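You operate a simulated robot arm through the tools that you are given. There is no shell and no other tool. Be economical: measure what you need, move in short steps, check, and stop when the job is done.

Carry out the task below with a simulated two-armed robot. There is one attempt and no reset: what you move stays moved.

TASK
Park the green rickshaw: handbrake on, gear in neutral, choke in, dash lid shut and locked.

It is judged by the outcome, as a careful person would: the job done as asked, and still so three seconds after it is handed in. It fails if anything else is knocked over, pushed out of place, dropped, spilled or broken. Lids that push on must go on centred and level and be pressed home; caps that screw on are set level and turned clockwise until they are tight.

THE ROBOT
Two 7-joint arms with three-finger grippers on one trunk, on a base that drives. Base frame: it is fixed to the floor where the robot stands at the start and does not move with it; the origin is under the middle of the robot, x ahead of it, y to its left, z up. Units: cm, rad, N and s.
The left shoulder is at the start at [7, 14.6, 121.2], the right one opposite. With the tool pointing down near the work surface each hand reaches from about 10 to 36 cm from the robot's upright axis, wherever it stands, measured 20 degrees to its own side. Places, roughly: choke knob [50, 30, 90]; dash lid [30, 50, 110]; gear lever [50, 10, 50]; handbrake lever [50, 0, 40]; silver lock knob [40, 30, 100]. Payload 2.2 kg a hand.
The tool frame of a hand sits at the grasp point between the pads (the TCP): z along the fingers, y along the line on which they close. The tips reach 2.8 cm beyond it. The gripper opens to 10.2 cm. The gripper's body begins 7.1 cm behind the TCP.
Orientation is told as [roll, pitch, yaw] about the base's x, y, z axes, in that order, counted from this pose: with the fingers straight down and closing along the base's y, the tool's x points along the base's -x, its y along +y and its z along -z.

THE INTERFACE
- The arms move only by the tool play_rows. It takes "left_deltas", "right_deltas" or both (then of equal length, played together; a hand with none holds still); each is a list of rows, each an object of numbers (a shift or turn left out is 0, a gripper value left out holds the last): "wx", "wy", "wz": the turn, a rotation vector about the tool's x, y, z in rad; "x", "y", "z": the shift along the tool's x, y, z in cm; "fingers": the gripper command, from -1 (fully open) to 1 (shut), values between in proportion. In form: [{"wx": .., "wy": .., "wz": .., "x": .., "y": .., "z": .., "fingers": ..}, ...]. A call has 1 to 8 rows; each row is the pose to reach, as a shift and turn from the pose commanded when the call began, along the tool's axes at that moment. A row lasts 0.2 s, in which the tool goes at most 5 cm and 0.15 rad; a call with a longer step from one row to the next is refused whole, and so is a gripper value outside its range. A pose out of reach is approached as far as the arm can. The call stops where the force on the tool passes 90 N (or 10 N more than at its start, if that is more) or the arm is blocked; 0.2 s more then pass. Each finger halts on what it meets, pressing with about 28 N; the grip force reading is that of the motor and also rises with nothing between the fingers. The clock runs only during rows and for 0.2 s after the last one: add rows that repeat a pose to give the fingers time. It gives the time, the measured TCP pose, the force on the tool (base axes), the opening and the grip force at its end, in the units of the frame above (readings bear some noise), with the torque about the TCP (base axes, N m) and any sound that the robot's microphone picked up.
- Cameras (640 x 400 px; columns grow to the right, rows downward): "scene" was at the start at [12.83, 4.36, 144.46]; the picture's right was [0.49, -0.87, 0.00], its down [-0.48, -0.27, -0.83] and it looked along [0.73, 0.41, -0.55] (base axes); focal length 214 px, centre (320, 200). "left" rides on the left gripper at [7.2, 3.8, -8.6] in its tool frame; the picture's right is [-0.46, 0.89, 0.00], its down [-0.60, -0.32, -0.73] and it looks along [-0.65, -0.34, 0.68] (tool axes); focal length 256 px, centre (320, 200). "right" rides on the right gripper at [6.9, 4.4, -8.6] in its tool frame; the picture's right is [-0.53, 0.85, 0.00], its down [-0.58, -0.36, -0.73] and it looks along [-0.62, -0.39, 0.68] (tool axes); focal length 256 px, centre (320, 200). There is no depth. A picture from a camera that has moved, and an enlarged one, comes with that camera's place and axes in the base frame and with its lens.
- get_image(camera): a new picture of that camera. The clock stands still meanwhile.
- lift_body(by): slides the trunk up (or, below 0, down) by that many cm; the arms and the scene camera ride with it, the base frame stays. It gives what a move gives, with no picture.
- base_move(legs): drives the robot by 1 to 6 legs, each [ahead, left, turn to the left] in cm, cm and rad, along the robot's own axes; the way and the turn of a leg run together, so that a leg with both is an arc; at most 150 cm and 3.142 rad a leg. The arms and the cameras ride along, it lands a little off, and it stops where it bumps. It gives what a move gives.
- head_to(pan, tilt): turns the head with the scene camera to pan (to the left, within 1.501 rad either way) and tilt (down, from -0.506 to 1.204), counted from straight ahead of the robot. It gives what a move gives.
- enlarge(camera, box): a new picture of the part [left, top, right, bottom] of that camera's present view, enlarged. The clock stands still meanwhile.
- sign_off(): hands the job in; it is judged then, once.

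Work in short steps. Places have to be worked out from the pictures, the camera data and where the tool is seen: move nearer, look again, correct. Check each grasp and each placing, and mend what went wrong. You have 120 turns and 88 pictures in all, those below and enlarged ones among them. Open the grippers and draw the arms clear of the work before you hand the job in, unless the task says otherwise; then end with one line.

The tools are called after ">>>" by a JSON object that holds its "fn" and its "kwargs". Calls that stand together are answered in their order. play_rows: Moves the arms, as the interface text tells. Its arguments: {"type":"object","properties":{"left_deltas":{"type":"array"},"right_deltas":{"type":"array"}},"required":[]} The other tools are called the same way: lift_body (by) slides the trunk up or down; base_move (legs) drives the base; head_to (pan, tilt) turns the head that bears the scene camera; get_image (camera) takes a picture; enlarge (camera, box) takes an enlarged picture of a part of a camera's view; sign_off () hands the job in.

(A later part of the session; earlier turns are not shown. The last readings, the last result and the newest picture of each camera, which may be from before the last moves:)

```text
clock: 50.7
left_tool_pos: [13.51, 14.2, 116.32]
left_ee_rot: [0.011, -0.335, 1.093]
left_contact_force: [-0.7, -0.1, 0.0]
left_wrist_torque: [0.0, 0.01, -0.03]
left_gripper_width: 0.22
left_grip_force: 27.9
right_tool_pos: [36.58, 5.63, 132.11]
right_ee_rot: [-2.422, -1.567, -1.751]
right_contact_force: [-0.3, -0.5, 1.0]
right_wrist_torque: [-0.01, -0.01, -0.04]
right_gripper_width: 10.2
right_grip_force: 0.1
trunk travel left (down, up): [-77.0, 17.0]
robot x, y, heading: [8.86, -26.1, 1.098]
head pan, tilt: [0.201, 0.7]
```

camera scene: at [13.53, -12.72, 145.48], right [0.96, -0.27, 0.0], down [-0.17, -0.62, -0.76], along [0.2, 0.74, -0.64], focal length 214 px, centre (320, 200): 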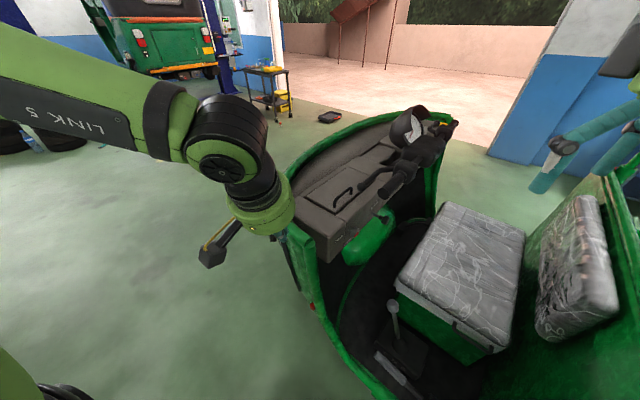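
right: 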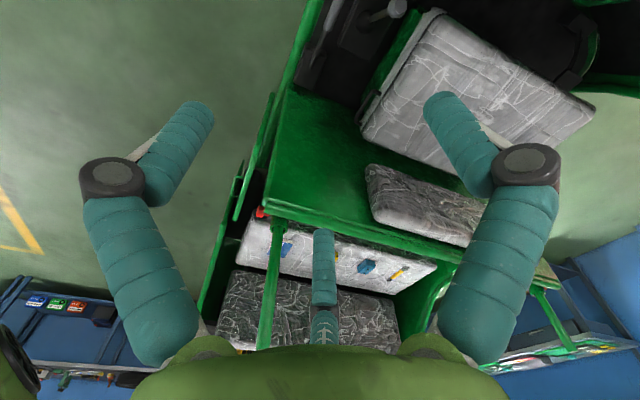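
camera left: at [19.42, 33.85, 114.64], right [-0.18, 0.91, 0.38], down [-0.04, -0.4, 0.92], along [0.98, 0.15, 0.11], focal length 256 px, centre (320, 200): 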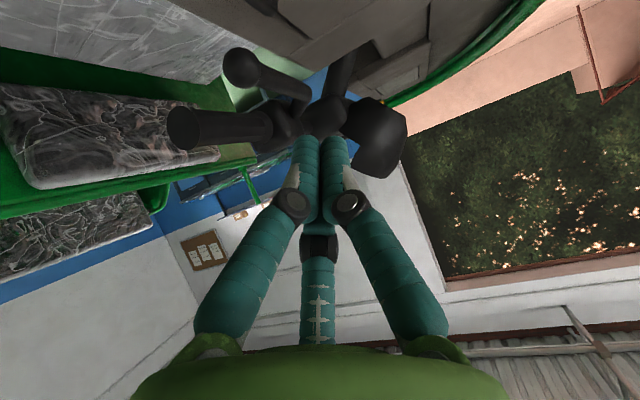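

Right hand is horizontal and pointing forward. I lower the trunk so it comes to knob height and take views.

>>> {"fn": "lift_body", "kwargs": {"by": -33}}

>>> {"fn": "head_to", "kwargs": {"pan": 0.2, "tilt": 0.4}}

>>> {"fn": "get_image", "kwargs": {"camera": "scene"}}

>>> {"fn": "get_image", "kwargs": {"camera": "right"}}

```text
clock: 52.3
left_tool_pos: [10.77, 15.32, 103.27]
left_ee_rot: [-0.014, -0.339, 1.111]
left_contact_force: [1.7, -2.9, -0.5]
left_wrist_torque: [0.22, 0.25, 0.13]
left_gripper_width: 0.24
left_grip_force: 27.8
right_tool_pos: [36.95, 6.19, 120.15]
right_ee_rot: [-1.001, -1.376, 2.982]
right_contact_force: [2.5, -3.3, -8.5]
right_wrist_torque: [0.85, 0.49, 0.25]
right_gripper_width: 10.18
right_grip_force: 0.1
trunk travel left (down, up): [-64.2, 29.8]
robot x, y, heading: [9.1, -25.36, 1.117]
head pan, tilt: [0.201, 0.7]
stopped: the arm was blocked; the commanded pose is now the measured one
```

```text
clock: 53.1
left_tool_pos: [12.69, 13.9, 103.7]
left_ee_rot: [0.009, -0.342, 1.103]
left_contact_force: [-0.2, -0.9, 0.4]
left_wrist_torque: [0.01, 0.0, 0.01]
left_gripper_width: 0.21
left_grip_force: 28.3
right_tool_pos: [39.08, 4.65, 119.72]
right_ee_rot: [-0.993, -1.403, 2.973]
right_contact_force: [0.3, -0.3, -0.6]
right_wrist_torque: [-0.02, 0.01, 0.02]
right_gripper_width: 10.23
right_grip_force: 0.0
trunk travel left (down, up): [-64.2, 29.8]
robot x, y, heading: [9.01, -25.26, 1.105]
head pan, tilt: [0.201, 0.4]
```

```text
58 pictures are left
camera scene: at [13.13, -12.33, 135.39], right [0.97, -0.26, 0.0], down [-0.1, -0.37, -0.92], along [0.24, 0.89, -0.38], focal length 214 px, centre (320, 200)
```

scene: 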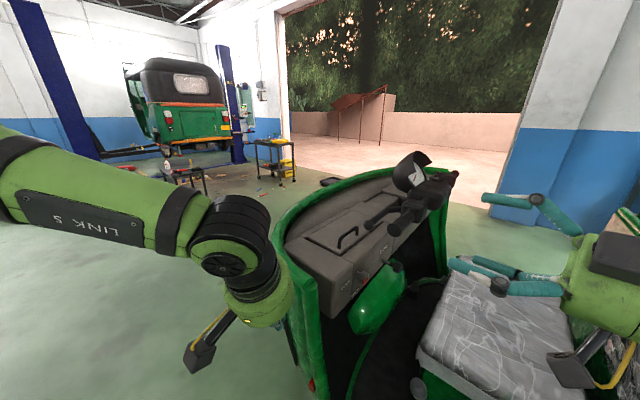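

```text
57 pictures are left
camera right: at [39.63, -5.19, 113.19], right [-0.85, -0.32, 0.41], down [0.52, -0.51, 0.69], along [-0.01, 0.8, 0.6], focal length 256 px, centre (320, 200)
```

right: 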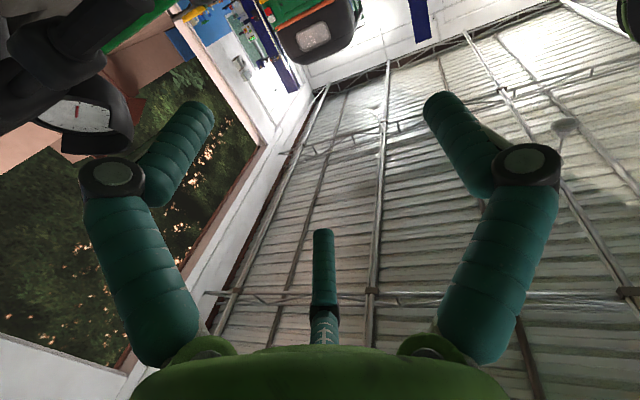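

Something blocked the right arm on the way down, probably its elbow on the partition. I look at it.

>>> {"fn": "head_to", "kwargs": {"pan": -0.7, "tilt": 0.6}}

>>> {"fn": "get_image", "kwargs": {"camera": "scene"}}

```text
clock: 54.3
left_tool_pos: [12.8, 14.04, 103.69]
left_ee_rot: [0.006, -0.339, 1.102]
left_contact_force: [0.5, 0.8, 0.0]
left_wrist_torque: [0.0, -0.01, -0.01]
left_gripper_width: 0.25
left_grip_force: 27.7
right_tool_pos: [39.18, 4.66, 119.84]
right_ee_rot: [-1.002, -1.401, 2.983]
right_contact_force: [0.9, 0.0, 0.1]
right_wrist_torque: [-0.01, -0.02, -0.01]
right_gripper_width: 10.2
right_grip_force: 0.0
trunk travel left (down, up): [-64.2, 29.8]
robot x, y, heading: [9.02, -25.18, 1.105]
head pan, tilt: [-0.7, 0.6]
```

```text
56 pictures are left
camera scene: at [18.85, -17.72, 133.61], right [0.4, -0.92, 0.0], down [-0.51, -0.22, -0.83], along [0.76, 0.33, -0.56], focal length 214 px, centre (320, 200)
```

scene: 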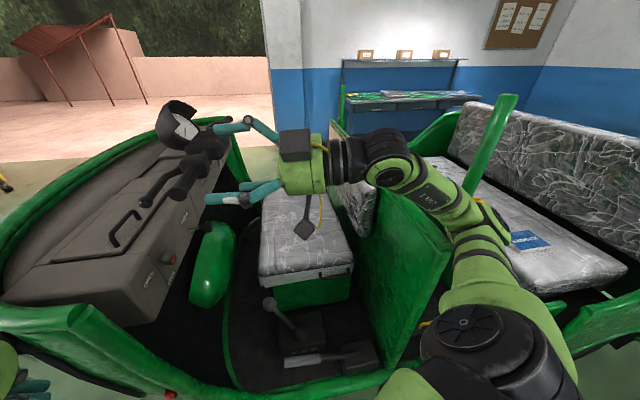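

The forearm came to rest on the partition top. I raise the trunk again, turn the base back to face more across the vehicle, and shift forward so the forearm will enter through the doorway.

>>> {"fn": "lift_body", "kwargs": {"by": 14}}

>>> {"fn": "base_move", "kwargs": {"legs": [[0, 0, -0.5], [0, 16, 0]]}}

>>> {"fn": "get_image", "kwargs": {"camera": "scene"}}

```text
clock: 56.0
left_tool_pos: [13.2, 14.41, 117.63]
left_ee_rot: [0.012, -0.334, 1.102]
left_contact_force: [-0.1, 0.5, -0.3]
left_wrist_torque: [-0.01, -0.01, 0.01]
left_gripper_width: 0.18
left_grip_force: 28.1
right_tool_pos: [39.76, 5.22, 133.4]
right_ee_rot: [-0.964, -1.407, 2.948]
right_contact_force: [0.4, 0.4, 1.1]
right_wrist_torque: [-0.03, -0.03, -0.01]
right_gripper_width: 10.23
right_grip_force: 0.1
trunk travel left (down, up): [-78.2, 15.8]
robot x, y, heading: [8.96, -24.82, 1.109]
head pan, tilt: [-0.7, 0.6]
```

```text
clock: 58.8
left_tool_pos: [22.81, 20.39, 117.53]
left_ee_rot: [0.014, -0.334, 0.604]
left_contact_force: [0.4, 0.0, 0.1]
left_wrist_torque: [0.06, 0.01, -0.01]
left_gripper_width: 0.22
left_grip_force: 28.0
right_tool_pos: [41.68, -0.41, 133.4]
right_ee_rot: [-0.971, -1.409, 2.455]
right_contact_force: [0.3, -1.0, -0.5]
right_wrist_torque: [-0.01, 0.01, 0.01]
right_gripper_width: 10.22
right_grip_force: 0.0
trunk travel left (down, up): [-78.2, 15.8]
robot x, y, heading: [0.47, -12.41, 0.611]
head pan, tilt: [-0.7, 0.6]
```

```text
55 pictures are left
camera scene: at [13.28, -10.45, 147.49], right [-0.09, -1.0, 0.0], down [-0.56, 0.05, -0.82], along [0.82, -0.07, -0.57], focal length 214 px, centre (320, 200)
```

scene: 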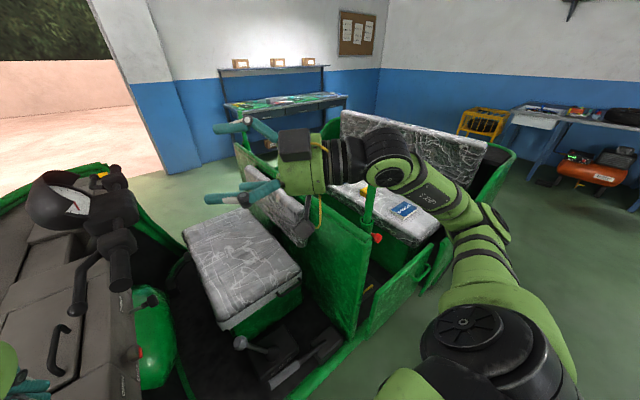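

The arm is now over the partition at a safe height. I swing the tool's yaw left and move it forward through the doorway space while still high.

>>> {"fn": "play_rows", "kwargs": {"right_deltas": [{"wx": -0.12, "x": -0.4, "y": 0.8, "z": 3.8}, {"wx": -0.24, "x": -0.9, "y": 1.7, "z": 7.7}, {"wx": -0.36, "x": -1.4, "y": 2.6, "z": 11.6}, {"wx": -0.48, "x": -1.8, "y": 3.5, "z": 15.5}, {"wx": -0.62, "x": -2.3, "y": 4.3, "z": 19.6}, {"wx": -0.62, "x": -2.3, "y": 4.3, "z": 19.6}]}}

>>> {"fn": "get_image", "kwargs": {"camera": "scene"}}

```text
clock: 60.2
left_tool_pos: [22.32, 20.32, 117.59]
left_ee_rot: [0.011, -0.336, 0.606]
left_contact_force: [0.5, -1.0, -0.8]
left_wrist_torque: [0.08, 0.02, 0.03]
left_gripper_width: 0.2
left_grip_force: 27.5
right_tool_pos: [38.37, 19.37, 133.85]
right_ee_rot: [-0.386, -1.41, 2.499]
right_contact_force: [0.1, -0.9, 0.9]
right_wrist_torque: [-0.03, -0.01, -0.07]
right_gripper_width: 10.2
right_grip_force: 0.0
right hand out of reach, approached as far as the arm can: row 2, 3, 4
trunk travel left (down, up): [-78.2, 15.8]
robot x, y, heading: [-0.09, -12.02, 0.609]
head pan, tilt: [-0.7, 0.6]
```

```text
54 pictures are left
camera scene: at [12.79, -10.48, 147.51], right [-0.09, -1.0, 0.0], down [-0.56, 0.05, -0.83], along [0.82, -0.07, -0.56], focal length 214 px, centre (320, 200)
```

scene: 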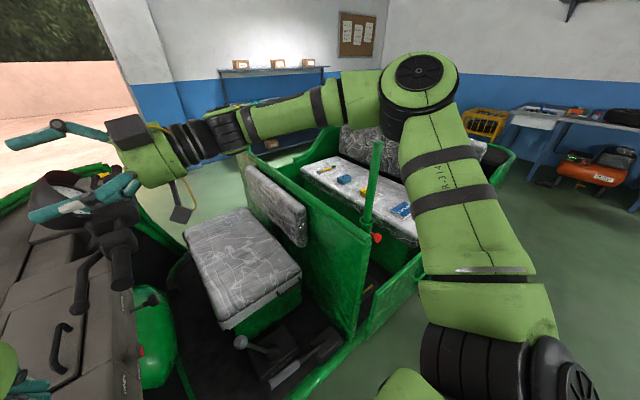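

That elbow route would again cross the partition. A better plan for the lock: grip the knob from above with fingers across its sides, then swing the hand down towards me about the knob's axis. I test the left wrist's yaw range for that.

>>> {"fn": "play_rows", "kwargs": {"left_deltas": [{"wy": 0.15}, {"wy": 0.33}]}}

>>> {"fn": "play_rows", "kwargs": {"left_deltas": [{"wz": 0.15}, {"wz": 0.3}, {"wz": 0.45}, {"wz": 0.6}, {"wz": 0.75}, {"wz": 0.9}, {"wz": 1.05}, {"wz": 1.2}]}}

```text
refused: row 2 steps farther than a row can; nothing moved
```

```text
clock: 62.0
left_tool_pos: [22.74, 20.54, 117.51]
left_ee_rot: [0.317, -0.108, -0.615]
left_contact_force: [-0.2, 0.4, 0.0]
left_wrist_torque: [-0.02, 0.0, 0.03]
left_gripper_width: 0.21
left_grip_force: 28.5
right_tool_pos: [38.64, 19.71, 133.5]
right_ee_rot: [-0.35, -1.405, 2.453]
right_contact_force: [-0.1, -0.8, 0.0]
right_wrist_torque: [0.01, -0.02, 0.0]
right_gripper_width: 10.23
right_grip_force: 0.0
trunk travel left (down, up): [-78.2, 15.8]
robot x, y, heading: [0.15, -12.4, 0.615]
head pan, tilt: [-0.7, 0.6]
```

Rightward yaw works, but then the camera would sit over the dash. I test the other way round, with the camera on the driver's side.

>>> {"fn": "play_rows", "kwargs": {"left_deltas": [{"wz": -0.15}, {"wz": -0.3}, {"wz": -0.45}, {"wz": -0.6}, {"wz": -0.75}, {"wz": -0.9}, {"wz": -1.05}, {"wz": -1.2}]}}

>>> {"fn": "play_rows", "kwargs": {"left_deltas": [{"wz": -0.15}, {"wz": -0.3}, {"wz": -0.45}, {"wz": -0.6}, {"wz": -0.75}, {"wz": -0.9}, {"wz": -1.05}, {"wz": -1.2}]}}

>>> {"fn": "play_rows", "kwargs": {"left_deltas": [{"wz": -0.15}, {"wz": -0.3}, {"wz": -0.3}]}}

```text
clock: 63.8
left_tool_pos: [22.61, 20.69, 117.5]
left_ee_rot: [0.008, -0.335, 0.608]
left_contact_force: [0.0, 1.1, -0.1]
left_wrist_torque: [-0.04, -0.01, -0.01]
left_gripper_width: 0.23
left_grip_force: 28.1
right_tool_pos: [38.68, 19.78, 133.52]
right_ee_rot: [-0.349, -1.405, 2.452]
right_contact_force: [0.1, -0.2, -0.2]
right_wrist_torque: [0.04, -0.02, 0.01]
right_gripper_width: 10.19
right_grip_force: 0.0
trunk travel left (down, up): [-78.2, 15.8]
robot x, y, heading: [0.09, -12.22, 0.618]
head pan, tilt: [-0.7, 0.6]
```

```text
clock: 65.6
left_tool_pos: [22.7, 20.5, 117.54]
left_ee_rot: [-0.311, -0.129, 1.829]
left_contact_force: [-0.6, -0.1, 0.1]
left_wrist_torque: [0.02, 0.03, -0.01]
left_gripper_width: 0.18
left_grip_force: 28.3
right_tool_pos: [38.72, 19.84, 133.56]
right_ee_rot: [-0.348, -1.406, 2.45]
right_contact_force: [0.2, 0.3, -0.4]
right_wrist_torque: [0.01, 0.02, 0.01]
right_gripper_width: 10.2
right_grip_force: 0.0
trunk travel left (down, up): [-78.2, 15.8]
robot x, y, heading: [0.32, -12.48, 0.614]
head pan, tilt: [-0.7, 0.6]
```

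```text
clock: 66.4
left_tool_pos: [22.72, 20.47, 117.59]
left_ee_rot: [-0.332, -0.035, 2.114]
left_contact_force: [0.1, -0.1, -0.2]
left_wrist_torque: [0.01, -0.01, -0.01]
left_gripper_width: 0.22
left_grip_force: 28.4
right_tool_pos: [38.73, 19.72, 133.51]
right_ee_rot: [-0.347, -1.408, 2.453]
right_contact_force: [0.2, 0.8, -0.4]
right_wrist_torque: [0.02, 0.01, -0.03]
right_gripper_width: 10.21
right_grip_force: 0.0
trunk travel left (down, up): [-78.2, 15.8]
robot x, y, heading: [0.27, -12.2, 0.609]
head pan, tilt: [-0.7, 0.6]
```

The left wrist reaches that pose freely. Before going on I bring the right arm back out of the vehicle: yaw it right while drawing back, then point it down.

>>> {"fn": "play_rows", "kwargs": {"right_deltas": [{"wx": 0.15, "y": 1, "z": -2.5}, {"wx": 0.3, "y": 2, "z": -5}, {"wx": 0.45, "y": 3, "z": -7.5}, {"wx": 0.6, "y": 4, "z": -10}, {"wx": 0.75, "y": 5, "z": -12.5}, {"wx": 0.9, "y": 6, "z": -15}, {"wx": 1.05, "y": 7, "z": -17}, {"wx": 1.2, "y": 8, "z": -19}]}}

>>> {"fn": "play_rows", "kwargs": {"right_deltas": [{"wy": 0.15, "z": -1.5}, {"wy": 0.3, "z": -3}, {"wy": 0.45, "z": -4.5}, {"wy": 0.6, "z": -6}, {"wy": 0.75, "z": -7.5}, {"wy": 0.9, "z": -9}, {"wy": 1.05, "z": -10.5}, {"wy": 1.2, "z": -12}]}}

>>> {"fn": "get_image", "kwargs": {"camera": "scene"}}

```text
clock: 68.2
left_tool_pos: [22.51, 20.65, 117.49]
left_ee_rot: [-0.334, -0.035, 2.111]
left_contact_force: [-0.2, 0.1, 0.3]
left_wrist_torque: [0.01, -0.03, 0.04]
left_gripper_width: 0.19
left_grip_force: 28.1
right_tool_pos: [44.83, 2.0, 140.24]
right_ee_rot: [-1.552, -1.405, 2.453]
right_contact_force: [0.1, -0.6, -0.4]
right_wrist_torque: [-0.02, 0.01, 0.0]
right_gripper_width: 10.21
right_grip_force: 0.0
right hand out of reach, approached as far as the arm can: row 6, 7, 8
trunk travel left (down, up): [-78.2, 15.8]
robot x, y, heading: [-0.02, -12.14, 0.611]
head pan, tilt: [-0.7, 0.6]
```

```text
clock: 70.0
left_tool_pos: [22.45, 20.58, 117.46]
left_ee_rot: [-0.333, -0.033, 2.112]
left_contact_force: [0.1, 0.2, 0.2]
left_wrist_torque: [0.0, -0.01, 0.02]
left_gripper_width: 0.23
left_grip_force: 28.0
right_tool_pos: [37.18, -7.24, 140.16]
right_ee_rot: [-0.176, -0.358, 0.967]
right_contact_force: [-0.1, -0.4, 0.0]
right_wrist_torque: [-0.01, 0.01, 0.0]
right_gripper_width: 10.2
right_grip_force: 0.0
trunk travel left (down, up): [-78.2, 15.8]
robot x, y, heading: [-0.01, -12.33, 0.613]
head pan, tilt: [-0.7, 0.6]
```

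```text
53 pictures are left
camera scene: at [12.91, -10.17, 147.52], right [-0.09, -1.0, 0.0], down [-0.56, 0.05, -0.83], along [0.82, -0.07, -0.56], focal length 214 px, centre (320, 200)
```

scene: 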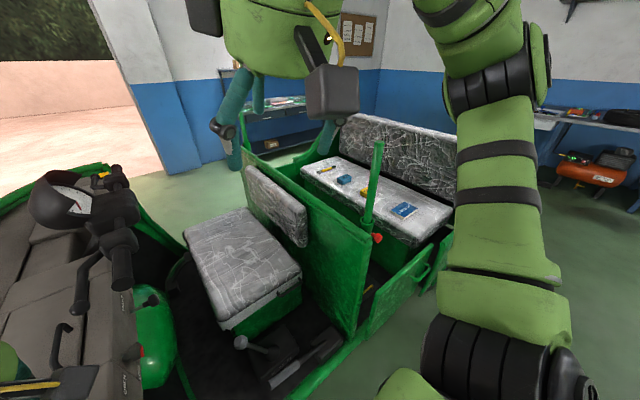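

The right hand is out over the doorway; I draw it close to my right side.

>>> {"fn": "play_rows", "kwargs": {"right_deltas": [{"x": 3, "y": -2}, {"x": 6, "y": -4}, {"x": 9, "y": -6}, {"x": 12, "y": -8}, {"x": 15, "y": -10}]}}

>>> {"fn": "base_move", "kwargs": {"legs": [[5, 0, -0.07]]}}

>>> {"fn": "head_to", "kwargs": {"pan": 0.5, "tilt": 0.7}}

>>> {"fn": "get_image", "kwargs": {"camera": "scene"}}

```text
clock: 71.2
left_tool_pos: [22.71, 20.7, 117.51]
left_ee_rot: [-0.332, -0.034, 2.11]
left_contact_force: [-0.1, -0.5, 0.4]
left_wrist_torque: [-0.04, -0.01, 0.0]
left_gripper_width: 0.22
left_grip_force: 28.7
right_tool_pos: [37.66, -20.96, 134.63]
right_ee_rot: [-0.174, -0.361, 0.967]
right_contact_force: [-0.6, -0.3, -0.1]
right_wrist_torque: [0.01, 0.01, 0.0]
right_gripper_width: 10.2
right_grip_force: 0.1
right hand out of reach, approached as far as the arm can: row 4, 5
trunk travel left (down, up): [-78.2, 15.8]
robot x, y, heading: [0.32, -12.36, 0.613]
head pan, tilt: [-0.7, 0.6]
```

```text
clock: 72.1
left_tool_pos: [28.23, 21.27, 117.7]
left_ee_rot: [-0.34, -0.033, 2.043]
left_contact_force: [-0.7, -0.7, 0.0]
left_wrist_torque: [0.03, -0.04, -0.03]
left_gripper_width: 0.23
left_grip_force: 28.4
right_tool_pos: [40.01, -21.04, 134.84]
right_ee_rot: [-0.179, -0.369, 0.901]
right_contact_force: [-1.1, -0.4, 0.6]
right_wrist_torque: [0.03, -0.09, -0.02]
right_gripper_width: 10.2
right_grip_force: 0.0
trunk travel left (down, up): [-78.2, 15.8]
robot x, y, heading: [4.43, -9.42, 0.54]
head pan, tilt: [-0.7, 0.6]
```

```text
clock: 73.5
left_tool_pos: [29.02, 21.71, 117.49]
left_ee_rot: [-0.334, -0.032, 2.043]
left_contact_force: [-0.8, -0.2, -0.4]
left_wrist_torque: [0.0, -0.01, 0.01]
left_gripper_width: 0.23
left_grip_force: 28.3
right_tool_pos: [40.93, -20.73, 134.73]
right_ee_rot: [-0.176, -0.362, 0.898]
right_contact_force: [0.1, -0.2, 0.2]
right_wrist_torque: [-0.01, 0.02, 0.0]
right_gripper_width: 10.22
right_grip_force: 0.0
trunk travel left (down, up): [-78.2, 15.8]
robot x, y, heading: [4.21, -9.59, 0.538]
head pan, tilt: [0.499, 0.7]
```

```text
52 pictures are left
camera scene: at [12.93, 0.39, 146.64], right [0.86, -0.51, 0.0], down [-0.33, -0.56, -0.76], along [0.39, 0.66, -0.64], focal length 214 px, centre (320, 200)
```

scene: 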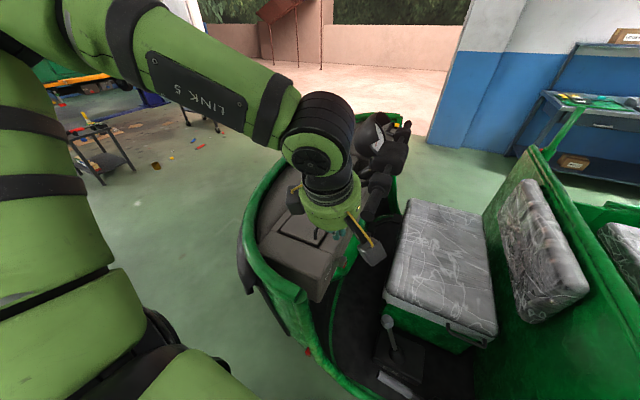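

The left camera should now look at the dash face. I straighten the left fingers to vertical, half-open them, and take its picture.

>>> {"fn": "play_rows", "kwargs": {"left_deltas": [{"wx": -0.12, "wz": -0.03, "fingers": -0.3}, {"wx": -0.24, "wz": -0.05}, {"wx": -0.33, "wz": -0.07}, {"wx": -0.33, "wz": -0.07}]}}

>>> {"fn": "get_image", "kwargs": {"camera": "left"}}

```text
clock: 74.5
left_tool_pos: [28.87, 21.64, 117.48]
left_ee_rot: [-0.003, -0.02, 2.111]
left_contact_force: [0.8, -0.2, 0.4]
left_wrist_torque: [-0.01, -0.02, 0.0]
left_gripper_width: 6.64
left_grip_force: 0.1
right_tool_pos: [40.81, -20.79, 134.59]
right_ee_rot: [-0.175, -0.364, 0.898]
right_contact_force: [-0.3, -0.4, 0.3]
right_wrist_torque: [0.01, -0.03, -0.04]
right_gripper_width: 10.21
right_grip_force: 0.1
trunk travel left (down, up): [-78.2, 15.8]
robot x, y, heading: [4.13, -9.71, 0.54]
head pan, tilt: [0.499, 0.7]
```

```text
51 pictures are left
camera left: at [29.44, 13.26, 125.79], right [-1.0, -0.06, 0.01], down [-0.03, 0.67, 0.75], along [-0.05, 0.74, -0.67], focal length 256 px, centre (320, 200)
```

left: 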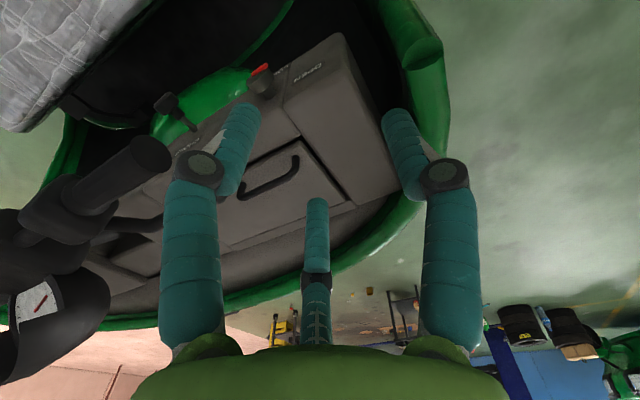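

>>> {"fn": "enlarge", "kwargs": {"camera": "left", "box": [130, 30, 370, 180]}}

```text
2.67 times, centred on (250, 105) of left
camera zoom: at [29.44, 13.26, 125.79], right [-1.0, -0.06, 0.01], down [-0.03, 0.67, 0.75], along [-0.05, 0.74, -0.67], focal length 683 px, centre (507, 453)
```

zoom: 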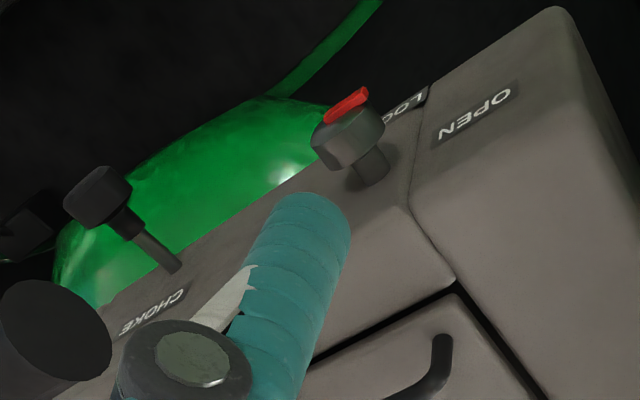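

The red bar points to OPEN and the knob head centre is at about (35.4, 26.8, 95.2), axis along the forward direction. I tilt the hand 0.25 rad towards the driver's side for dash clearance, and move above the knob.

>>> {"fn": "play_rows", "kwargs": {"left_deltas": [{"wy": -0.08, "x": 0.2, "y": -1.5, "z": 2}, {"wy": -0.16, "x": 0.4, "y": -3, "z": 4.5}, {"wy": -0.25, "x": 0.6, "y": -5, "z": 7.5}, {"wy": -0.25, "x": 0.9, "y": -6.8, "z": 10.5}, {"wy": -0.25, "x": 1.1, "y": -8.2, "z": 12.5}, {"wy": -0.25, "x": 1.1, "y": -8.2, "z": 12.5}]}}

>>> {"fn": "get_image", "kwargs": {"camera": "left"}}

>>> {"fn": "enlarge", "kwargs": {"camera": "scene", "box": [240, 120, 420, 320]}}

```text
clock: 75.9
left_tool_pos: [32.89, 27.5, 106.22]
left_ee_rot: [-0.008, -0.271, 2.113]
left_contact_force: [0.1, -0.5, -0.4]
left_wrist_torque: [0.0, 0.0, 0.0]
left_gripper_width: 6.65
left_grip_force: 0.0
left hand out of reach, approached as far as the arm can: row 3, 4, 5, 6
right_tool_pos: [40.77, -20.67, 134.72]
right_ee_rot: [-0.176, -0.363, 0.9]
right_contact_force: [0.9, -0.4, -0.3]
right_wrist_torque: [-0.04, -0.02, 0.01]
right_gripper_width: 10.2
right_grip_force: 0.1
trunk travel left (down, up): [-78.2, 15.8]
robot x, y, heading: [3.86, -10.03, 0.54]
head pan, tilt: [0.499, 0.7]
```

```text
49 pictures are left
camera left: at [34.39, 17.66, 112.35], right [-0.99, -0.07, 0.12], down [0.07, 0.49, 0.87], along [-0.12, 0.87, -0.48], focal length 256 px, centre (320, 200)
```

left: 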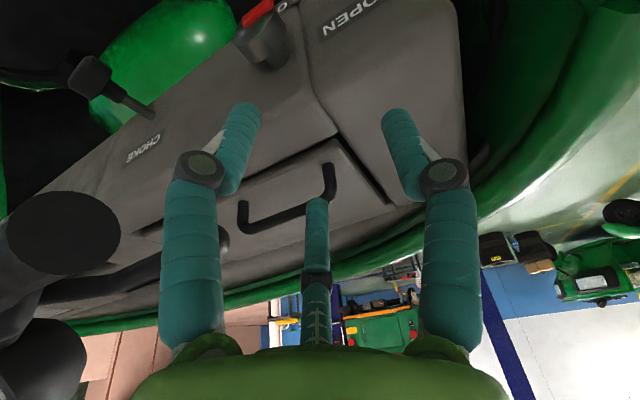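

```text
2.00 times, centred on (330, 220) of scene
camera zoom: at [12.84, 0.37, 146.65], right [0.86, -0.51, 0.0], down [-0.33, -0.56, -0.77], along [0.39, 0.66, -0.64], focal length 429 px, centre (300, 160)
```

zoom: 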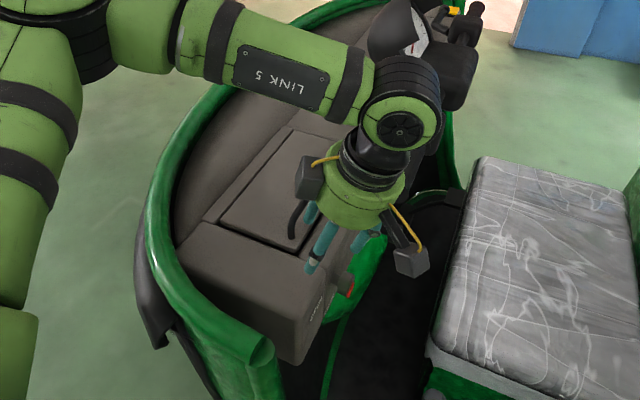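

The wrist limit stops it 4 cm off to the side, so I use the base for the rest: shift right a little and ahead.

>>> {"fn": "base_move", "kwargs": {"legs": [[2.2, -4.4, 0]]}}

>>> {"fn": "get_image", "kwargs": {"camera": "left"}}

```text
clock: 76.8
left_tool_pos: [36.51, 25.26, 106.21]
left_ee_rot: [-0.007, -0.264, 2.115]
left_contact_force: [-1.4, 0.1, 0.0]
left_wrist_torque: [-0.06, -0.06, -0.03]
left_gripper_width: 6.64
left_grip_force: 0.0
right_tool_pos: [44.17, -22.8, 134.87]
right_ee_rot: [-0.183, -0.365, 0.903]
right_contact_force: [-0.7, 1.0, -0.3]
right_wrist_torque: [-0.04, -0.09, -0.03]
right_gripper_width: 10.2
right_grip_force: 0.1
trunk travel left (down, up): [-78.2, 15.8]
robot x, y, heading: [8.23, -12.01, 0.536]
head pan, tilt: [0.499, 0.7]
```

```text
47 pictures are left
camera left: at [37.91, 15.46, 112.45], right [-0.99, -0.07, 0.11], down [0.06, 0.5, 0.87], along [-0.12, 0.87, -0.49], focal length 256 px, centre (320, 200)
```

left: 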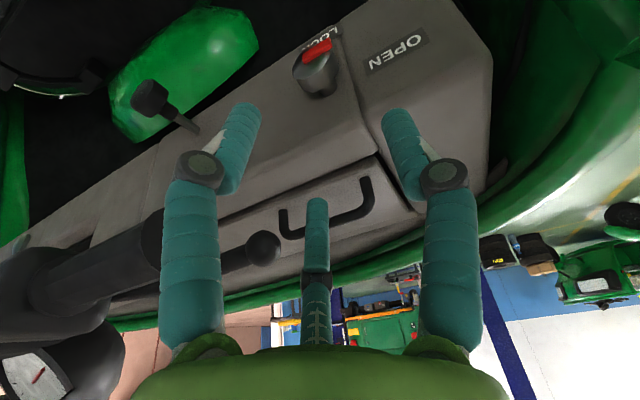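

The knob is now centred between the fingers in view; face centre (35.4, 26.1, 95.2). I advance along the fingers towards it.

>>> {"fn": "play_rows", "kwargs": {"left_deltas": [{"x": 0.4, "y": 0.2, "z": 3}, {"x": 0.7, "y": 0.4, "z": 6}, {"x": 0.7, "y": 0.4, "z": 8}, {"x": 0.7, "y": 0.4, "z": 8}]}}

>>> {"fn": "get_image", "kwargs": {"camera": "left"}}

>>> {"fn": "enlarge", "kwargs": {"camera": "scene", "box": [240, 120, 420, 320]}}

```text
clock: 77.8
left_tool_pos: [35.41, 27.35, 99.37]
left_ee_rot: [-0.029, -0.27, 2.117]
left_contact_force: [18.9, 19.1, 35.4]
left_wrist_torque: [1.0, 0.06, -0.82]
left_gripper_width: 9.79
left_grip_force: 19.6
left hand out of reach, approached as far as the arm can: row 1, 2, 3, 4
right_tool_pos: [44.97, -22.97, 134.77]
right_ee_rot: [-0.179, -0.362, 0.899]
right_contact_force: [0.5, 0.6, 0.5]
right_wrist_torque: [-0.03, 0.01, -0.02]
right_gripper_width: 10.18
right_grip_force: 0.1
trunk travel left (down, up): [-78.2, 15.8]
robot x, y, heading: [8.12, -12.09, 0.537]
head pan, tilt: [0.499, 0.7]
```

```text
46 pictures are left
camera left: at [36.7, 17.43, 105.52], right [-0.99, -0.07, 0.1], down [0.05, 0.48, 0.87], along [-0.11, 0.87, -0.48], focal length 256 px, centre (320, 200)
```

left: 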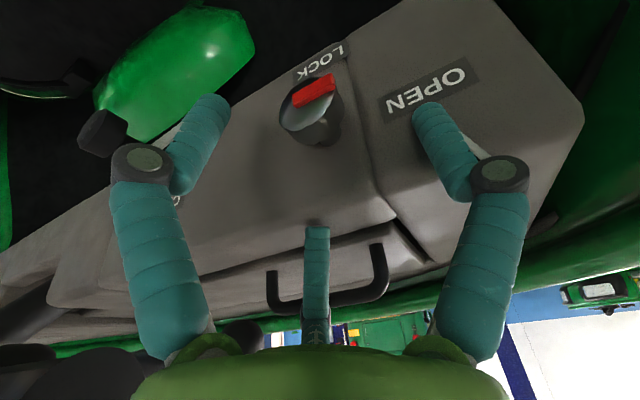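

```text
2.00 times, centred on (330, 220) of scene
camera zoom: at [17.03, -1.87, 146.64], right [0.86, -0.51, 0.0], down [-0.33, -0.56, -0.76], along [0.39, 0.66, -0.65], focal length 429 px, centre (300, 160)
```

zoom: 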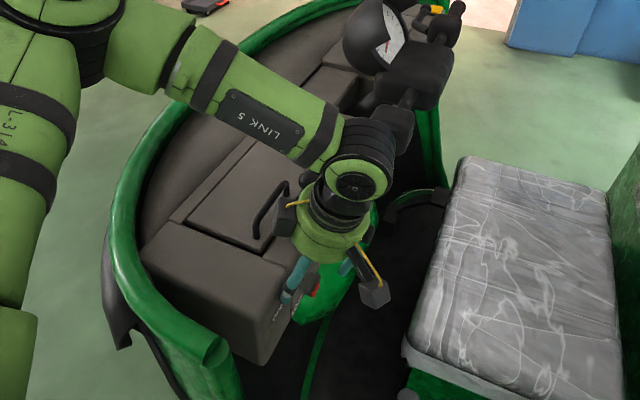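

The near finger's tip touched the dash face (face is only 2.6 cm beyond the knob front). I back off along the fingers and towards the driver.

>>> {"fn": "play_rows", "kwargs": {"left_deltas": [{"x": 0.8, "z": -2}, {"x": 1.6, "z": -4, "fingers": -0.25}, {"x": 1.6, "z": -5}, {"x": 1.6, "z": -5}]}}

```text
clock: 78.8
left_tool_pos: [35.8, 24.59, 103.59]
left_ee_rot: [-0.005, -0.266, 2.111]
left_contact_force: [-0.8, -0.1, 0.5]
left_wrist_torque: [0.02, 0.0, -0.01]
left_gripper_width: 6.36
left_grip_force: 0.1
left hand out of reach, approached as far as the arm can: row 2, 3, 4
right_tool_pos: [44.84, -23.43, 134.58]
right_ee_rot: [-0.176, -0.364, 0.9]
right_contact_force: [0.9, -0.3, 0.1]
right_wrist_torque: [-0.02, -0.03, 0.04]
right_gripper_width: 10.21
right_grip_force: 0.0
trunk travel left (down, up): [-78.2, 15.8]
robot x, y, heading: [8.16, -12.34, 0.536]
head pan, tilt: [0.499, 0.7]
```

I relax the yaw by 0.1 (nearer the measured knob axis) and lower with the trunk instead of the arm.

>>> {"fn": "play_rows", "kwargs": {"left_deltas": [{"wz": 0.1}, {"wz": 0.1}]}}

>>> {"fn": "lift_body", "kwargs": {"by": -5}}

>>> {"fn": "get_image", "kwargs": {"camera": "left"}}

```text
clock: 79.4
left_tool_pos: [35.84, 24.68, 103.77]
left_ee_rot: [0.022, -0.268, 2.009]
left_contact_force: [-0.8, 0.1, 0.4]
left_wrist_torque: [0.0, 0.02, 0.02]
left_gripper_width: 6.39
left_grip_force: 0.1
right_tool_pos: [44.91, -23.36, 134.69]
right_ee_rot: [-0.176, -0.362, 0.903]
right_contact_force: [0.2, 0.0, 0.9]
right_wrist_torque: [-0.01, 0.0, -0.02]
right_gripper_width: 10.21
right_grip_force: 0.0
trunk travel left (down, up): [-78.2, 15.8]
robot x, y, heading: [8.35, -12.0, 0.539]
head pan, tilt: [0.499, 0.7]
```

```text
clock: 80.3
left_tool_pos: [36.17, 25.0, 98.08]
left_ee_rot: [0.034, -0.264, 2.01]
left_contact_force: [0.7, 0.0, 0.2]
left_wrist_torque: [-0.04, 0.05, 0.02]
left_gripper_width: 6.8
left_grip_force: 0.5
right_tool_pos: [45.29, -22.8, 129.46]
right_ee_rot: [-0.176, -0.356, 0.902]
right_contact_force: [0.4, 1.8, 0.1]
right_wrist_torque: [-0.05, 0.05, -0.03]
right_gripper_width: 10.17
right_grip_force: 0.1
trunk travel left (down, up): [-73.2, 20.8]
robot x, y, heading: [8.05, -12.16, 0.542]
head pan, tilt: [0.499, 0.7]
```

```text
44 pictures are left
camera left: at [36.76, 15.09, 104.42], right [-0.99, 0.03, 0.15], down [0.14, 0.5, 0.85], along [-0.05, 0.86, -0.5], focal length 256 px, centre (320, 200)
```

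left: 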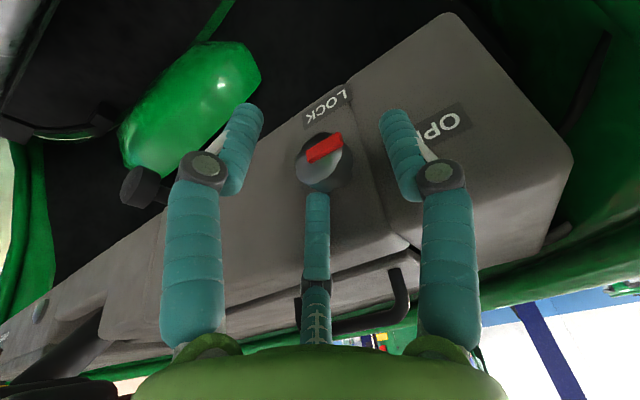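

The tips are now level with the knob axis, about 0.6 cm short of its front. I move 1.5 cm forward and 1.3 cm down so the pads straddle the head.

>>> {"fn": "play_rows", "kwargs": {"left_deltas": [{"x": -0.55, "y": 0.15, "z": 0.85}, {"x": -1.1, "y": 0.3, "z": 1.7}, {"x": -1.1, "y": 0.3, "z": 1.7}]}}

>>> {"fn": "get_image", "kwargs": {"camera": "left"}}

```text
clock: 81.1
left_tool_pos: [35.46, 25.35, 97.55]
left_ee_rot: [0.017, -0.268, 2.006]
left_contact_force: [16.4, -13.6, 13.2]
left_wrist_torque: [0.98, 0.27, -0.72]
left_gripper_width: 7.23
left_grip_force: 0.1
right_tool_pos: [45.27, -23.86, 129.43]
right_ee_rot: [-0.172, -0.364, 0.898]
right_contact_force: [-0.3, 0.8, -0.5]
right_wrist_torque: [-0.03, 0.02, 0.04]
right_gripper_width: 10.21
right_grip_force: 0.1
trunk travel left (down, up): [-73.2, 20.8]
robot x, y, heading: [8.09, -12.19, 0.544]
head pan, tilt: [0.499, 0.7]
```

```text
43 pictures are left
camera left: at [35.89, 15.38, 103.74], right [-0.99, 0.03, 0.14], down [0.13, 0.49, 0.86], along [-0.04, 0.87, -0.49], focal length 256 px, centre (320, 200)
```

left: 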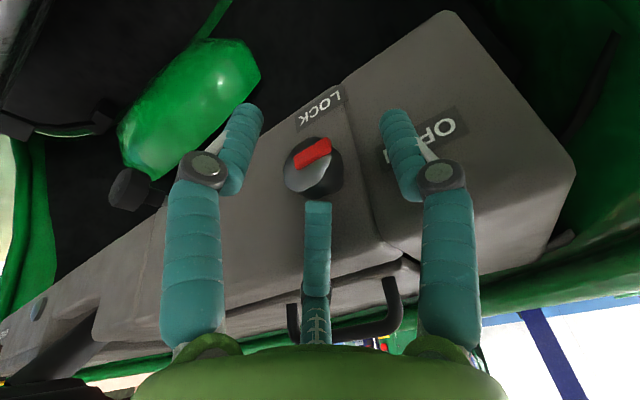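

Something still resists about 0.8 cm short. I enlarge the left view to see what is touching.

>>> {"fn": "enlarge", "kwargs": {"camera": "left", "box": [180, 60, 480, 260]}}

>>> {"fn": "enlarge", "kwargs": {"camera": "scene", "box": [330, 190, 430, 290]}}

```text
2.00 times, centred on (330, 160) of left
camera zoom: at [35.89, 15.38, 103.74], right [-0.99, 0.03, 0.14], down [0.13, 0.49, 0.86], along [-0.04, 0.87, -0.49], focal length 512 px, centre (300, 280)
```

zoom: 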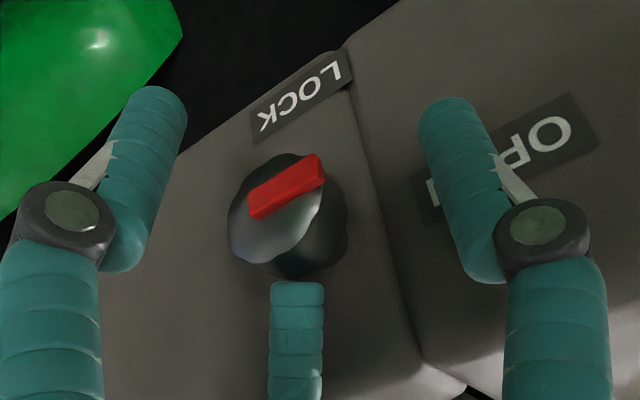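

```text
4.00 times, centred on (380, 240) of scene
camera zoom: at [17.28, -2.75, 141.66], right [0.86, -0.51, 0.0], down [-0.33, -0.55, -0.77], along [0.39, 0.66, -0.64], focal length 858 px, centre (80, 40)
```

zoom: 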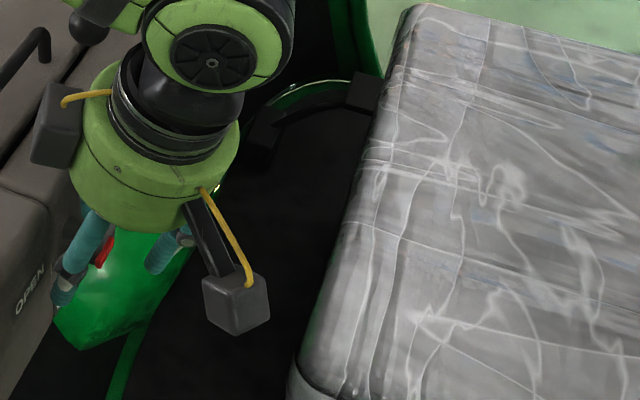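

The contact is not at the tips; the space above the dash near the handlebar is tight. I back off and lean the hand 0.6 rad towards me about the knob axis, to approach the knob obliquely from my side.

>>> {"fn": "play_rows", "kwargs": {"left_deltas": [{"x": 0.8, "z": -2}, {"x": 1.6, "z": -5}, {"x": 1.6, "z": -6, "wx": 0.14, "wz": -0.04}, {"x": 1.6, "z": -6, "wx": 0.28, "wz": -0.075}, {"x": 1.6, "z": -6, "wx": 0.42, "wz": -0.11}, {"x": 1.6, "z": -6, "wx": 0.56, "wz": -0.15}, {"x": 1.6, "z": -6, "wx": 0.6, "wz": -0.16}]}}

>>> {"fn": "get_image", "kwargs": {"camera": "left"}}

```text
clock: 82.7
left_tool_pos: [36.35, 23.04, 102.58]
left_ee_rot: [-0.619, -0.223, 2.167]
left_contact_force: [-0.9, 1.0, -0.7]
left_wrist_torque: [0.03, -0.01, 0.0]
left_gripper_width: 6.38
left_grip_force: 0.1
right_tool_pos: [44.97, -23.27, 129.54]
right_ee_rot: [-0.176, -0.362, 0.902]
right_contact_force: [-1.0, 0.3, 0.3]
right_wrist_torque: [0.03, -0.01, 0.01]
right_gripper_width: 10.2
right_grip_force: 0.0
trunk travel left (down, up): [-73.2, 20.8]
robot x, y, heading: [8.35, -12.1, 0.542]
head pan, tilt: [0.499, 0.7]
```

```text
40 pictures are left
camera left: at [34.13, 11.81, 105.54], right [-0.91, 0.07, -0.4], down [-0.37, 0.25, 0.89], along [0.16, 0.97, -0.21], focal length 256 px, centre (320, 200)
```

left: 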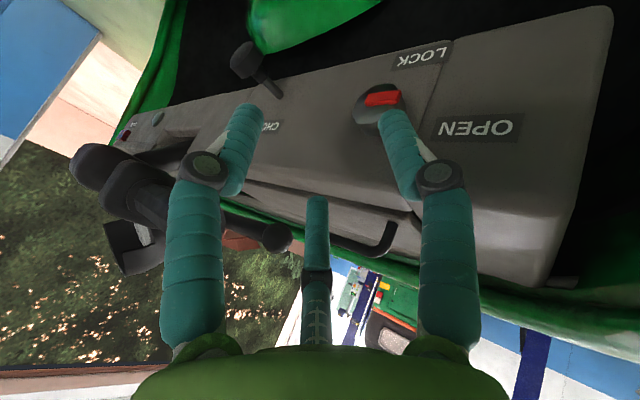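

The knob front again computes to (35.4, 26.1, 95.2). I shift sideways to line up, then advance so the pads straddle the head.

>>> {"fn": "play_rows", "kwargs": {"left_deltas": [{"y": 2, "x": -0.3}, {"y": 3.8, "x": -0.7, "z": 0.5}, {"y": 3.8, "x": -1.3, "z": 2.5}, {"y": 3.8, "x": -2, "z": 4}, {"y": 3.8, "x": -2, "z": 5.5}, {"y": 3.8, "x": -2, "z": 5.5}]}}

>>> {"fn": "get_image", "kwargs": {"camera": "left"}}

```text
clock: 84.1
left_tool_pos: [34.97, 25.63, 96.8]
left_ee_rot: [-0.625, -0.223, 2.161]
left_contact_force: [17.2, -12.0, 13.9]
left_wrist_torque: [0.74, 0.65, -0.14]
left_gripper_width: 7.57
left_grip_force: 0.1
left hand out of reach, approached as far as the arm can: row 2, 3
right_tool_pos: [45.17, -23.7, 129.53]
right_ee_rot: [-0.171, -0.365, 0.898]
right_contact_force: [0.4, -0.8, 0.5]
right_wrist_torque: [0.02, 0.0, 0.03]
right_gripper_width: 10.17
right_grip_force: 0.1
trunk travel left (down, up): [-73.2, 20.8]
robot x, y, heading: [8.22, -12.4, 0.537]
head pan, tilt: [0.499, 0.7]
```

```text
39 pictures are left
camera left: at [32.78, 14.27, 99.68], right [-0.91, 0.07, -0.4], down [-0.37, 0.25, 0.89], along [0.16, 0.97, -0.2], focal length 256 px, centre (320, 200)
```

left: 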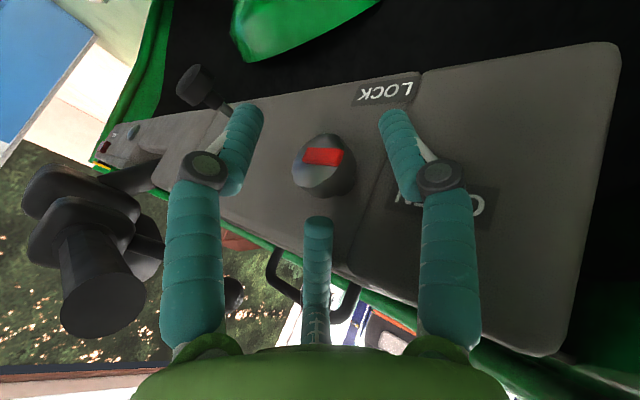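

The contact pattern matches a third finger on the dash side: this hand closes three fingers, so straddling the knob from above won't fit. Instead I will push the proud red bar with the closed fingertips from OPEN down to LOCK. First back off and close the hand.

>>> {"fn": "play_rows", "kwargs": {"left_deltas": [{"x": 1.5, "z": -2}, {"x": 3, "z": -5}, {"x": 3, "z": -5, "fingers": 1}, {"x": 3, "z": -5}, {"x": 3, "z": -5}]}}

>>> {"fn": "get_image", "kwargs": {"camera": "left"}}

```text
clock: 85.3
left_tool_pos: [34.72, 21.4, 99.96]
left_ee_rot: [-0.614, -0.224, 2.165]
left_contact_force: [-0.9, -0.1, -1.2]
left_wrist_torque: [0.01, 0.01, 0.02]
left_gripper_width: 2.24
left_grip_force: 27.7
left hand out of reach, approached as far as the arm can: row 2, 3, 4, 5
right_tool_pos: [44.99, -23.3, 129.53]
right_ee_rot: [-0.175, -0.362, 0.899]
right_contact_force: [0.0, 0.3, 0.0]
right_wrist_torque: [0.0, 0.03, 0.01]
right_gripper_width: 10.19
right_grip_force: 0.0
trunk travel left (down, up): [-73.2, 20.8]
robot x, y, heading: [8.39, -12.18, 0.542]
head pan, tilt: [0.499, 0.7]
```

```text
38 pictures are left
camera left: at [32.62, 10.17, 102.9], right [-0.92, 0.06, -0.39], down [-0.37, 0.25, 0.89], along [0.16, 0.97, -0.21], focal length 256 px, centre (320, 200)
```

left: 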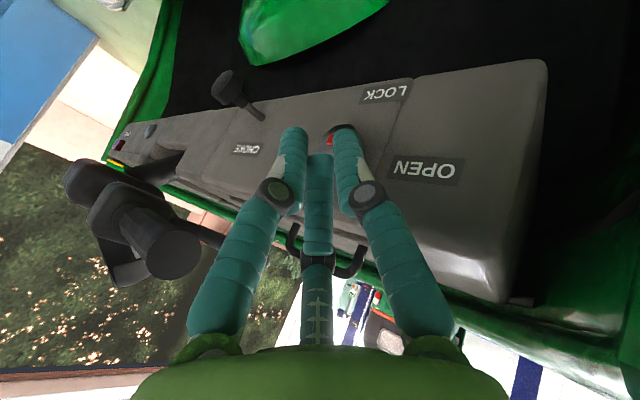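

The fingers report 2.2 cm; I give them a moment and check whether something is between them.

>>> {"fn": "play_rows", "kwargs": {"left_deltas": [{"fingers": 1}, {"fingers": 1}, {"fingers": 1}]}}

>>> {"fn": "enlarge", "kwargs": {"camera": "left", "box": [220, 60, 460, 210]}}

```text
clock: 86.1
left_tool_pos: [34.61, 21.59, 99.93]
left_ee_rot: [-0.615, -0.222, 2.165]
left_contact_force: [-0.4, 0.2, -0.4]
left_wrist_torque: [0.02, 0.02, -0.01]
left_gripper_width: 2.24
left_grip_force: 28.6
right_tool_pos: [44.84, -23.41, 129.62]
right_ee_rot: [-0.176, -0.363, 0.901]
right_contact_force: [0.6, 0.3, 1.1]
right_wrist_torque: [0.0, 0.02, -0.01]
right_gripper_width: 10.19
right_grip_force: 0.1
trunk travel left (down, up): [-73.2, 20.8]
robot x, y, heading: [8.33, -12.09, 0.539]
head pan, tilt: [0.499, 0.7]
```

```text
2.67 times, centred on (340, 135) of left
camera zoom: at [32.58, 10.23, 102.9], right [-0.92, 0.06, -0.4], down [-0.37, 0.25, 0.89], along [0.16, 0.96, -0.21], focal length 683 px, centre (267, 373)
```

zoom: 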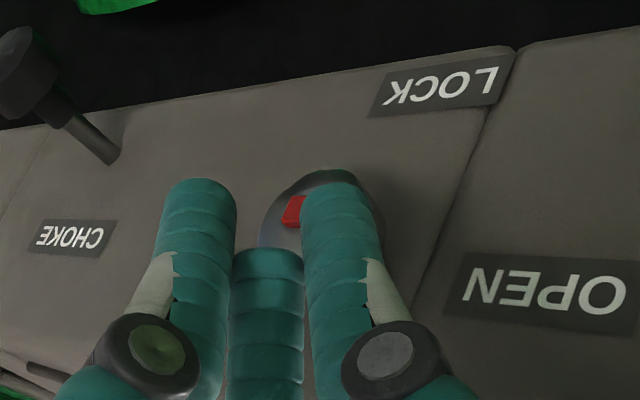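

The third finger jammed between the other two. A cleaner way is the lid pose: fingers pointing across towards +r, the pair's dash-side finger sliding along the knob front and pressing the bar down. I open the hand and rotate into that pose.

>>> {"fn": "play_rows", "kwargs": {"left_deltas": [{"wx": 0.08, "wy": -0.02, "wz": 0.114, "y": 0.5, "fingers": -1}, {"wx": 0.16, "wy": -0.04, "wz": 0.227, "y": 1}, {"wx": 0.24, "wy": -0.059, "wz": 0.341, "y": 1.5}, {"wx": 0.32, "wy": -0.079, "wz": 0.455, "y": 2}, {"wx": 0.4, "wy": -0.099, "wz": 0.569, "y": 2}, {"wx": 0.48, "wy": -0.118, "wz": 0.682, "y": 2}, {"wx": 0.56, "wy": -0.138, "wz": 0.796, "y": 2}, {"wx": 0.641, "wy": -0.158, "wz": 0.91, "y": 2}]}}

>>> {"fn": "play_rows", "kwargs": {"left_deltas": [{"fingers": 1}, {"fingers": 1}, {"fingers": 1}, {"fingers": 1}]}}

>>> {"fn": "get_image", "kwargs": {"camera": "left"}}

```text
clock: 87.4
left_tool_pos: [36.87, 24.06, 99.8]
left_ee_rot: [-0.835, -0.678, 1.706]
left_contact_force: [-33.9, -47.1, 40.7]
left_wrist_torque: [0.07, 3.79, 3.79]
left_gripper_width: 10.33
left_grip_force: 0.1
left hand out of reach, approached as far as the arm can: row 1, 2, 3, 4, 5, 6
right_tool_pos: [43.73, -24.75, 130.03]
right_ee_rot: [-0.177, -0.38, 0.901]
right_contact_force: [0.2, 0.3, 0.1]
right_wrist_torque: [-0.04, 0.0, -0.02]
right_gripper_width: 10.2
right_grip_force: 0.0
trunk travel left (down, up): [-73.2, 20.8]
robot x, y, heading: [8.0, -12.38, 0.544]
head pan, tilt: [0.499, 0.7]
stopped in row 6 (left hand): the force on the tool passed its limit at 112 N (the readings are from after the stop); the commanded pose is now the measured one
```

```text
clock: 88.4
left_tool_pos: [36.33, 24.13, 99.67]
left_ee_rot: [-0.829, -0.681, 1.707]
left_contact_force: [-52.6, -47.5, 41.7]
left_wrist_torque: [-0.2, 3.36, 4.87]
left_gripper_width: 9.36
left_grip_force: 27.6
right_tool_pos: [43.19, -25.02, 130.03]
right_ee_rot: [-0.179, -0.381, 0.9]
right_contact_force: [0.9, -0.6, -0.2]
right_wrist_torque: [-0.02, 0.01, 0.0]
right_gripper_width: 10.2
right_grip_force: 0.0
trunk travel left (down, up): [-73.2, 20.8]
robot x, y, heading: [8.2, -12.29, 0.535]
head pan, tilt: [0.499, 0.7]
```

```text
36 pictures are left
camera left: at [28.5, 15.39, 97.31], right [-0.7, 0.68, -0.21], down [-0.32, -0.03, 0.95], along [0.64, 0.73, 0.24], focal length 256 px, centre (320, 200)
```

left: 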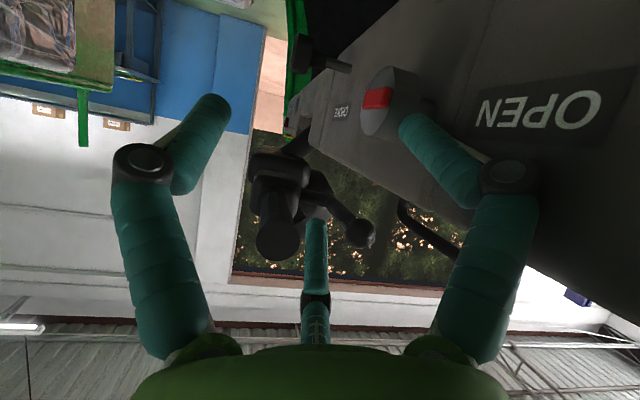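

The arm's limited reach let it drift into the dash. I open the hand and draw straight back towards the driver's side.

>>> {"fn": "play_rows", "kwargs": {"left_deltas": [{"fingers": -1}, {"x": 1.4, "y": -1.4, "z": -0.2}, {"x": 2.9, "y": -2.8, "z": -0.5}, {"x": 4.3, "y": -4.1, "z": -0.7}, {"x": 4.3, "y": -4.1, "z": -0.7}]}}

>>> {"fn": "get_image", "kwargs": {"camera": "left"}}

>>> {"fn": "get_image", "kwargs": {"camera": "scene"}}

```text
clock: 89.6
left_tool_pos: [39.96, 24.61, 101.69]
left_ee_rot: [-0.837, -0.679, 1.717]
left_contact_force: [-0.5, 0.3, 0.3]
left_wrist_torque: [-0.02, -0.03, -0.04]
left_gripper_width: 10.18
left_grip_force: 0.1
left hand out of reach, approached as far as the arm can: row 2, 3, 4, 5
right_tool_pos: [44.74, -23.41, 129.73]
right_ee_rot: [-0.178, -0.366, 0.902]
right_contact_force: [-1.1, 0.2, 0.6]
right_wrist_torque: [0.02, -0.1, -0.01]
right_gripper_width: 10.21
right_grip_force: 0.1
trunk travel left (down, up): [-73.2, 20.8]
robot x, y, heading: [8.56, -12.2, 0.542]
head pan, tilt: [0.499, 0.7]
```

```text
35 pictures are left
camera left: at [32.15, 15.92, 99.24], right [-0.7, 0.68, -0.22], down [-0.33, -0.03, 0.94], along [0.63, 0.73, 0.25], focal length 256 px, centre (320, 200)
```

left: 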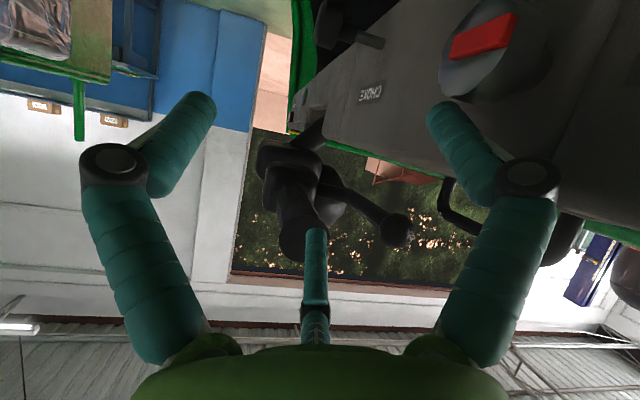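

```text
34 pictures are left
camera scene: at [16.83, -2.27, 141.64], right [0.86, -0.51, 0.0], down [-0.33, -0.56, -0.77], along [0.39, 0.66, -0.64], focal length 214 px, centre (320, 200)
```

scene: 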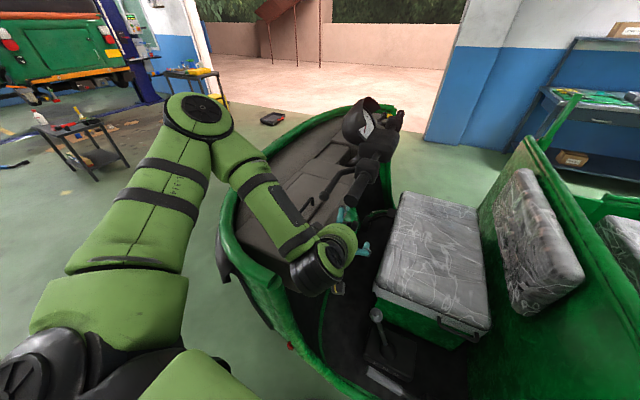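

The arm is folded over the dash and cramped. I shift the base 14 cm to the right so the left arm can work out in front of its shoulder.

>>> {"fn": "base_move", "kwargs": {"legs": [[-3, -14, 0]]}}

>>> {"fn": "play_rows", "kwargs": {"left_deltas": [{"wx": 0.05, "wy": -0.05, "wz": 0.05, "z": -1, "fingers": 1}, {"z": -1}, {"z": -1}, {"z": -1}]}}

```text
clock: 91.0
left_tool_pos: [44.3, 11.36, 101.46]
left_ee_rot: [-0.828, -0.674, 1.713]
left_contact_force: [-0.2, 0.1, 0.0]
left_wrist_torque: [0.03, -0.01, 0.01]
left_gripper_width: 10.19
left_grip_force: 0.1
right_tool_pos: [49.26, -36.67, 129.64]
right_ee_rot: [-0.181, -0.363, 0.9]
right_contact_force: [0.1, 0.7, -0.5]
right_wrist_torque: [-0.04, 0.04, -0.01]
right_gripper_width: 10.21
right_grip_force: 0.0
trunk travel left (down, up): [-73.2, 20.8]
robot x, y, heading: [12.61, -25.64, 0.539]
head pan, tilt: [0.499, 0.7]
```

```text
clock: 92.0
left_tool_pos: [44.64, 11.13, 102.12]
left_ee_rot: [-0.826, -0.676, 1.713]
left_contact_force: [-0.5, -1.0, 0.1]
left_wrist_torque: [0.01, 0.01, 0.01]
left_gripper_width: 0.23
left_grip_force: 27.5
left hand out of reach, approached as far as the arm can: row 1, 2, 3, 4
right_tool_pos: [49.29, -36.78, 129.55]
right_ee_rot: [-0.179, -0.363, 0.9]
right_contact_force: [-0.2, 0.0, -0.6]
right_wrist_torque: [0.0, -0.03, 0.03]
right_gripper_width: 10.2
right_grip_force: 0.1
trunk travel left (down, up): [-73.2, 20.8]
robot x, y, heading: [12.4, -25.42, 0.541]
head pan, tilt: [0.499, 0.7]
```

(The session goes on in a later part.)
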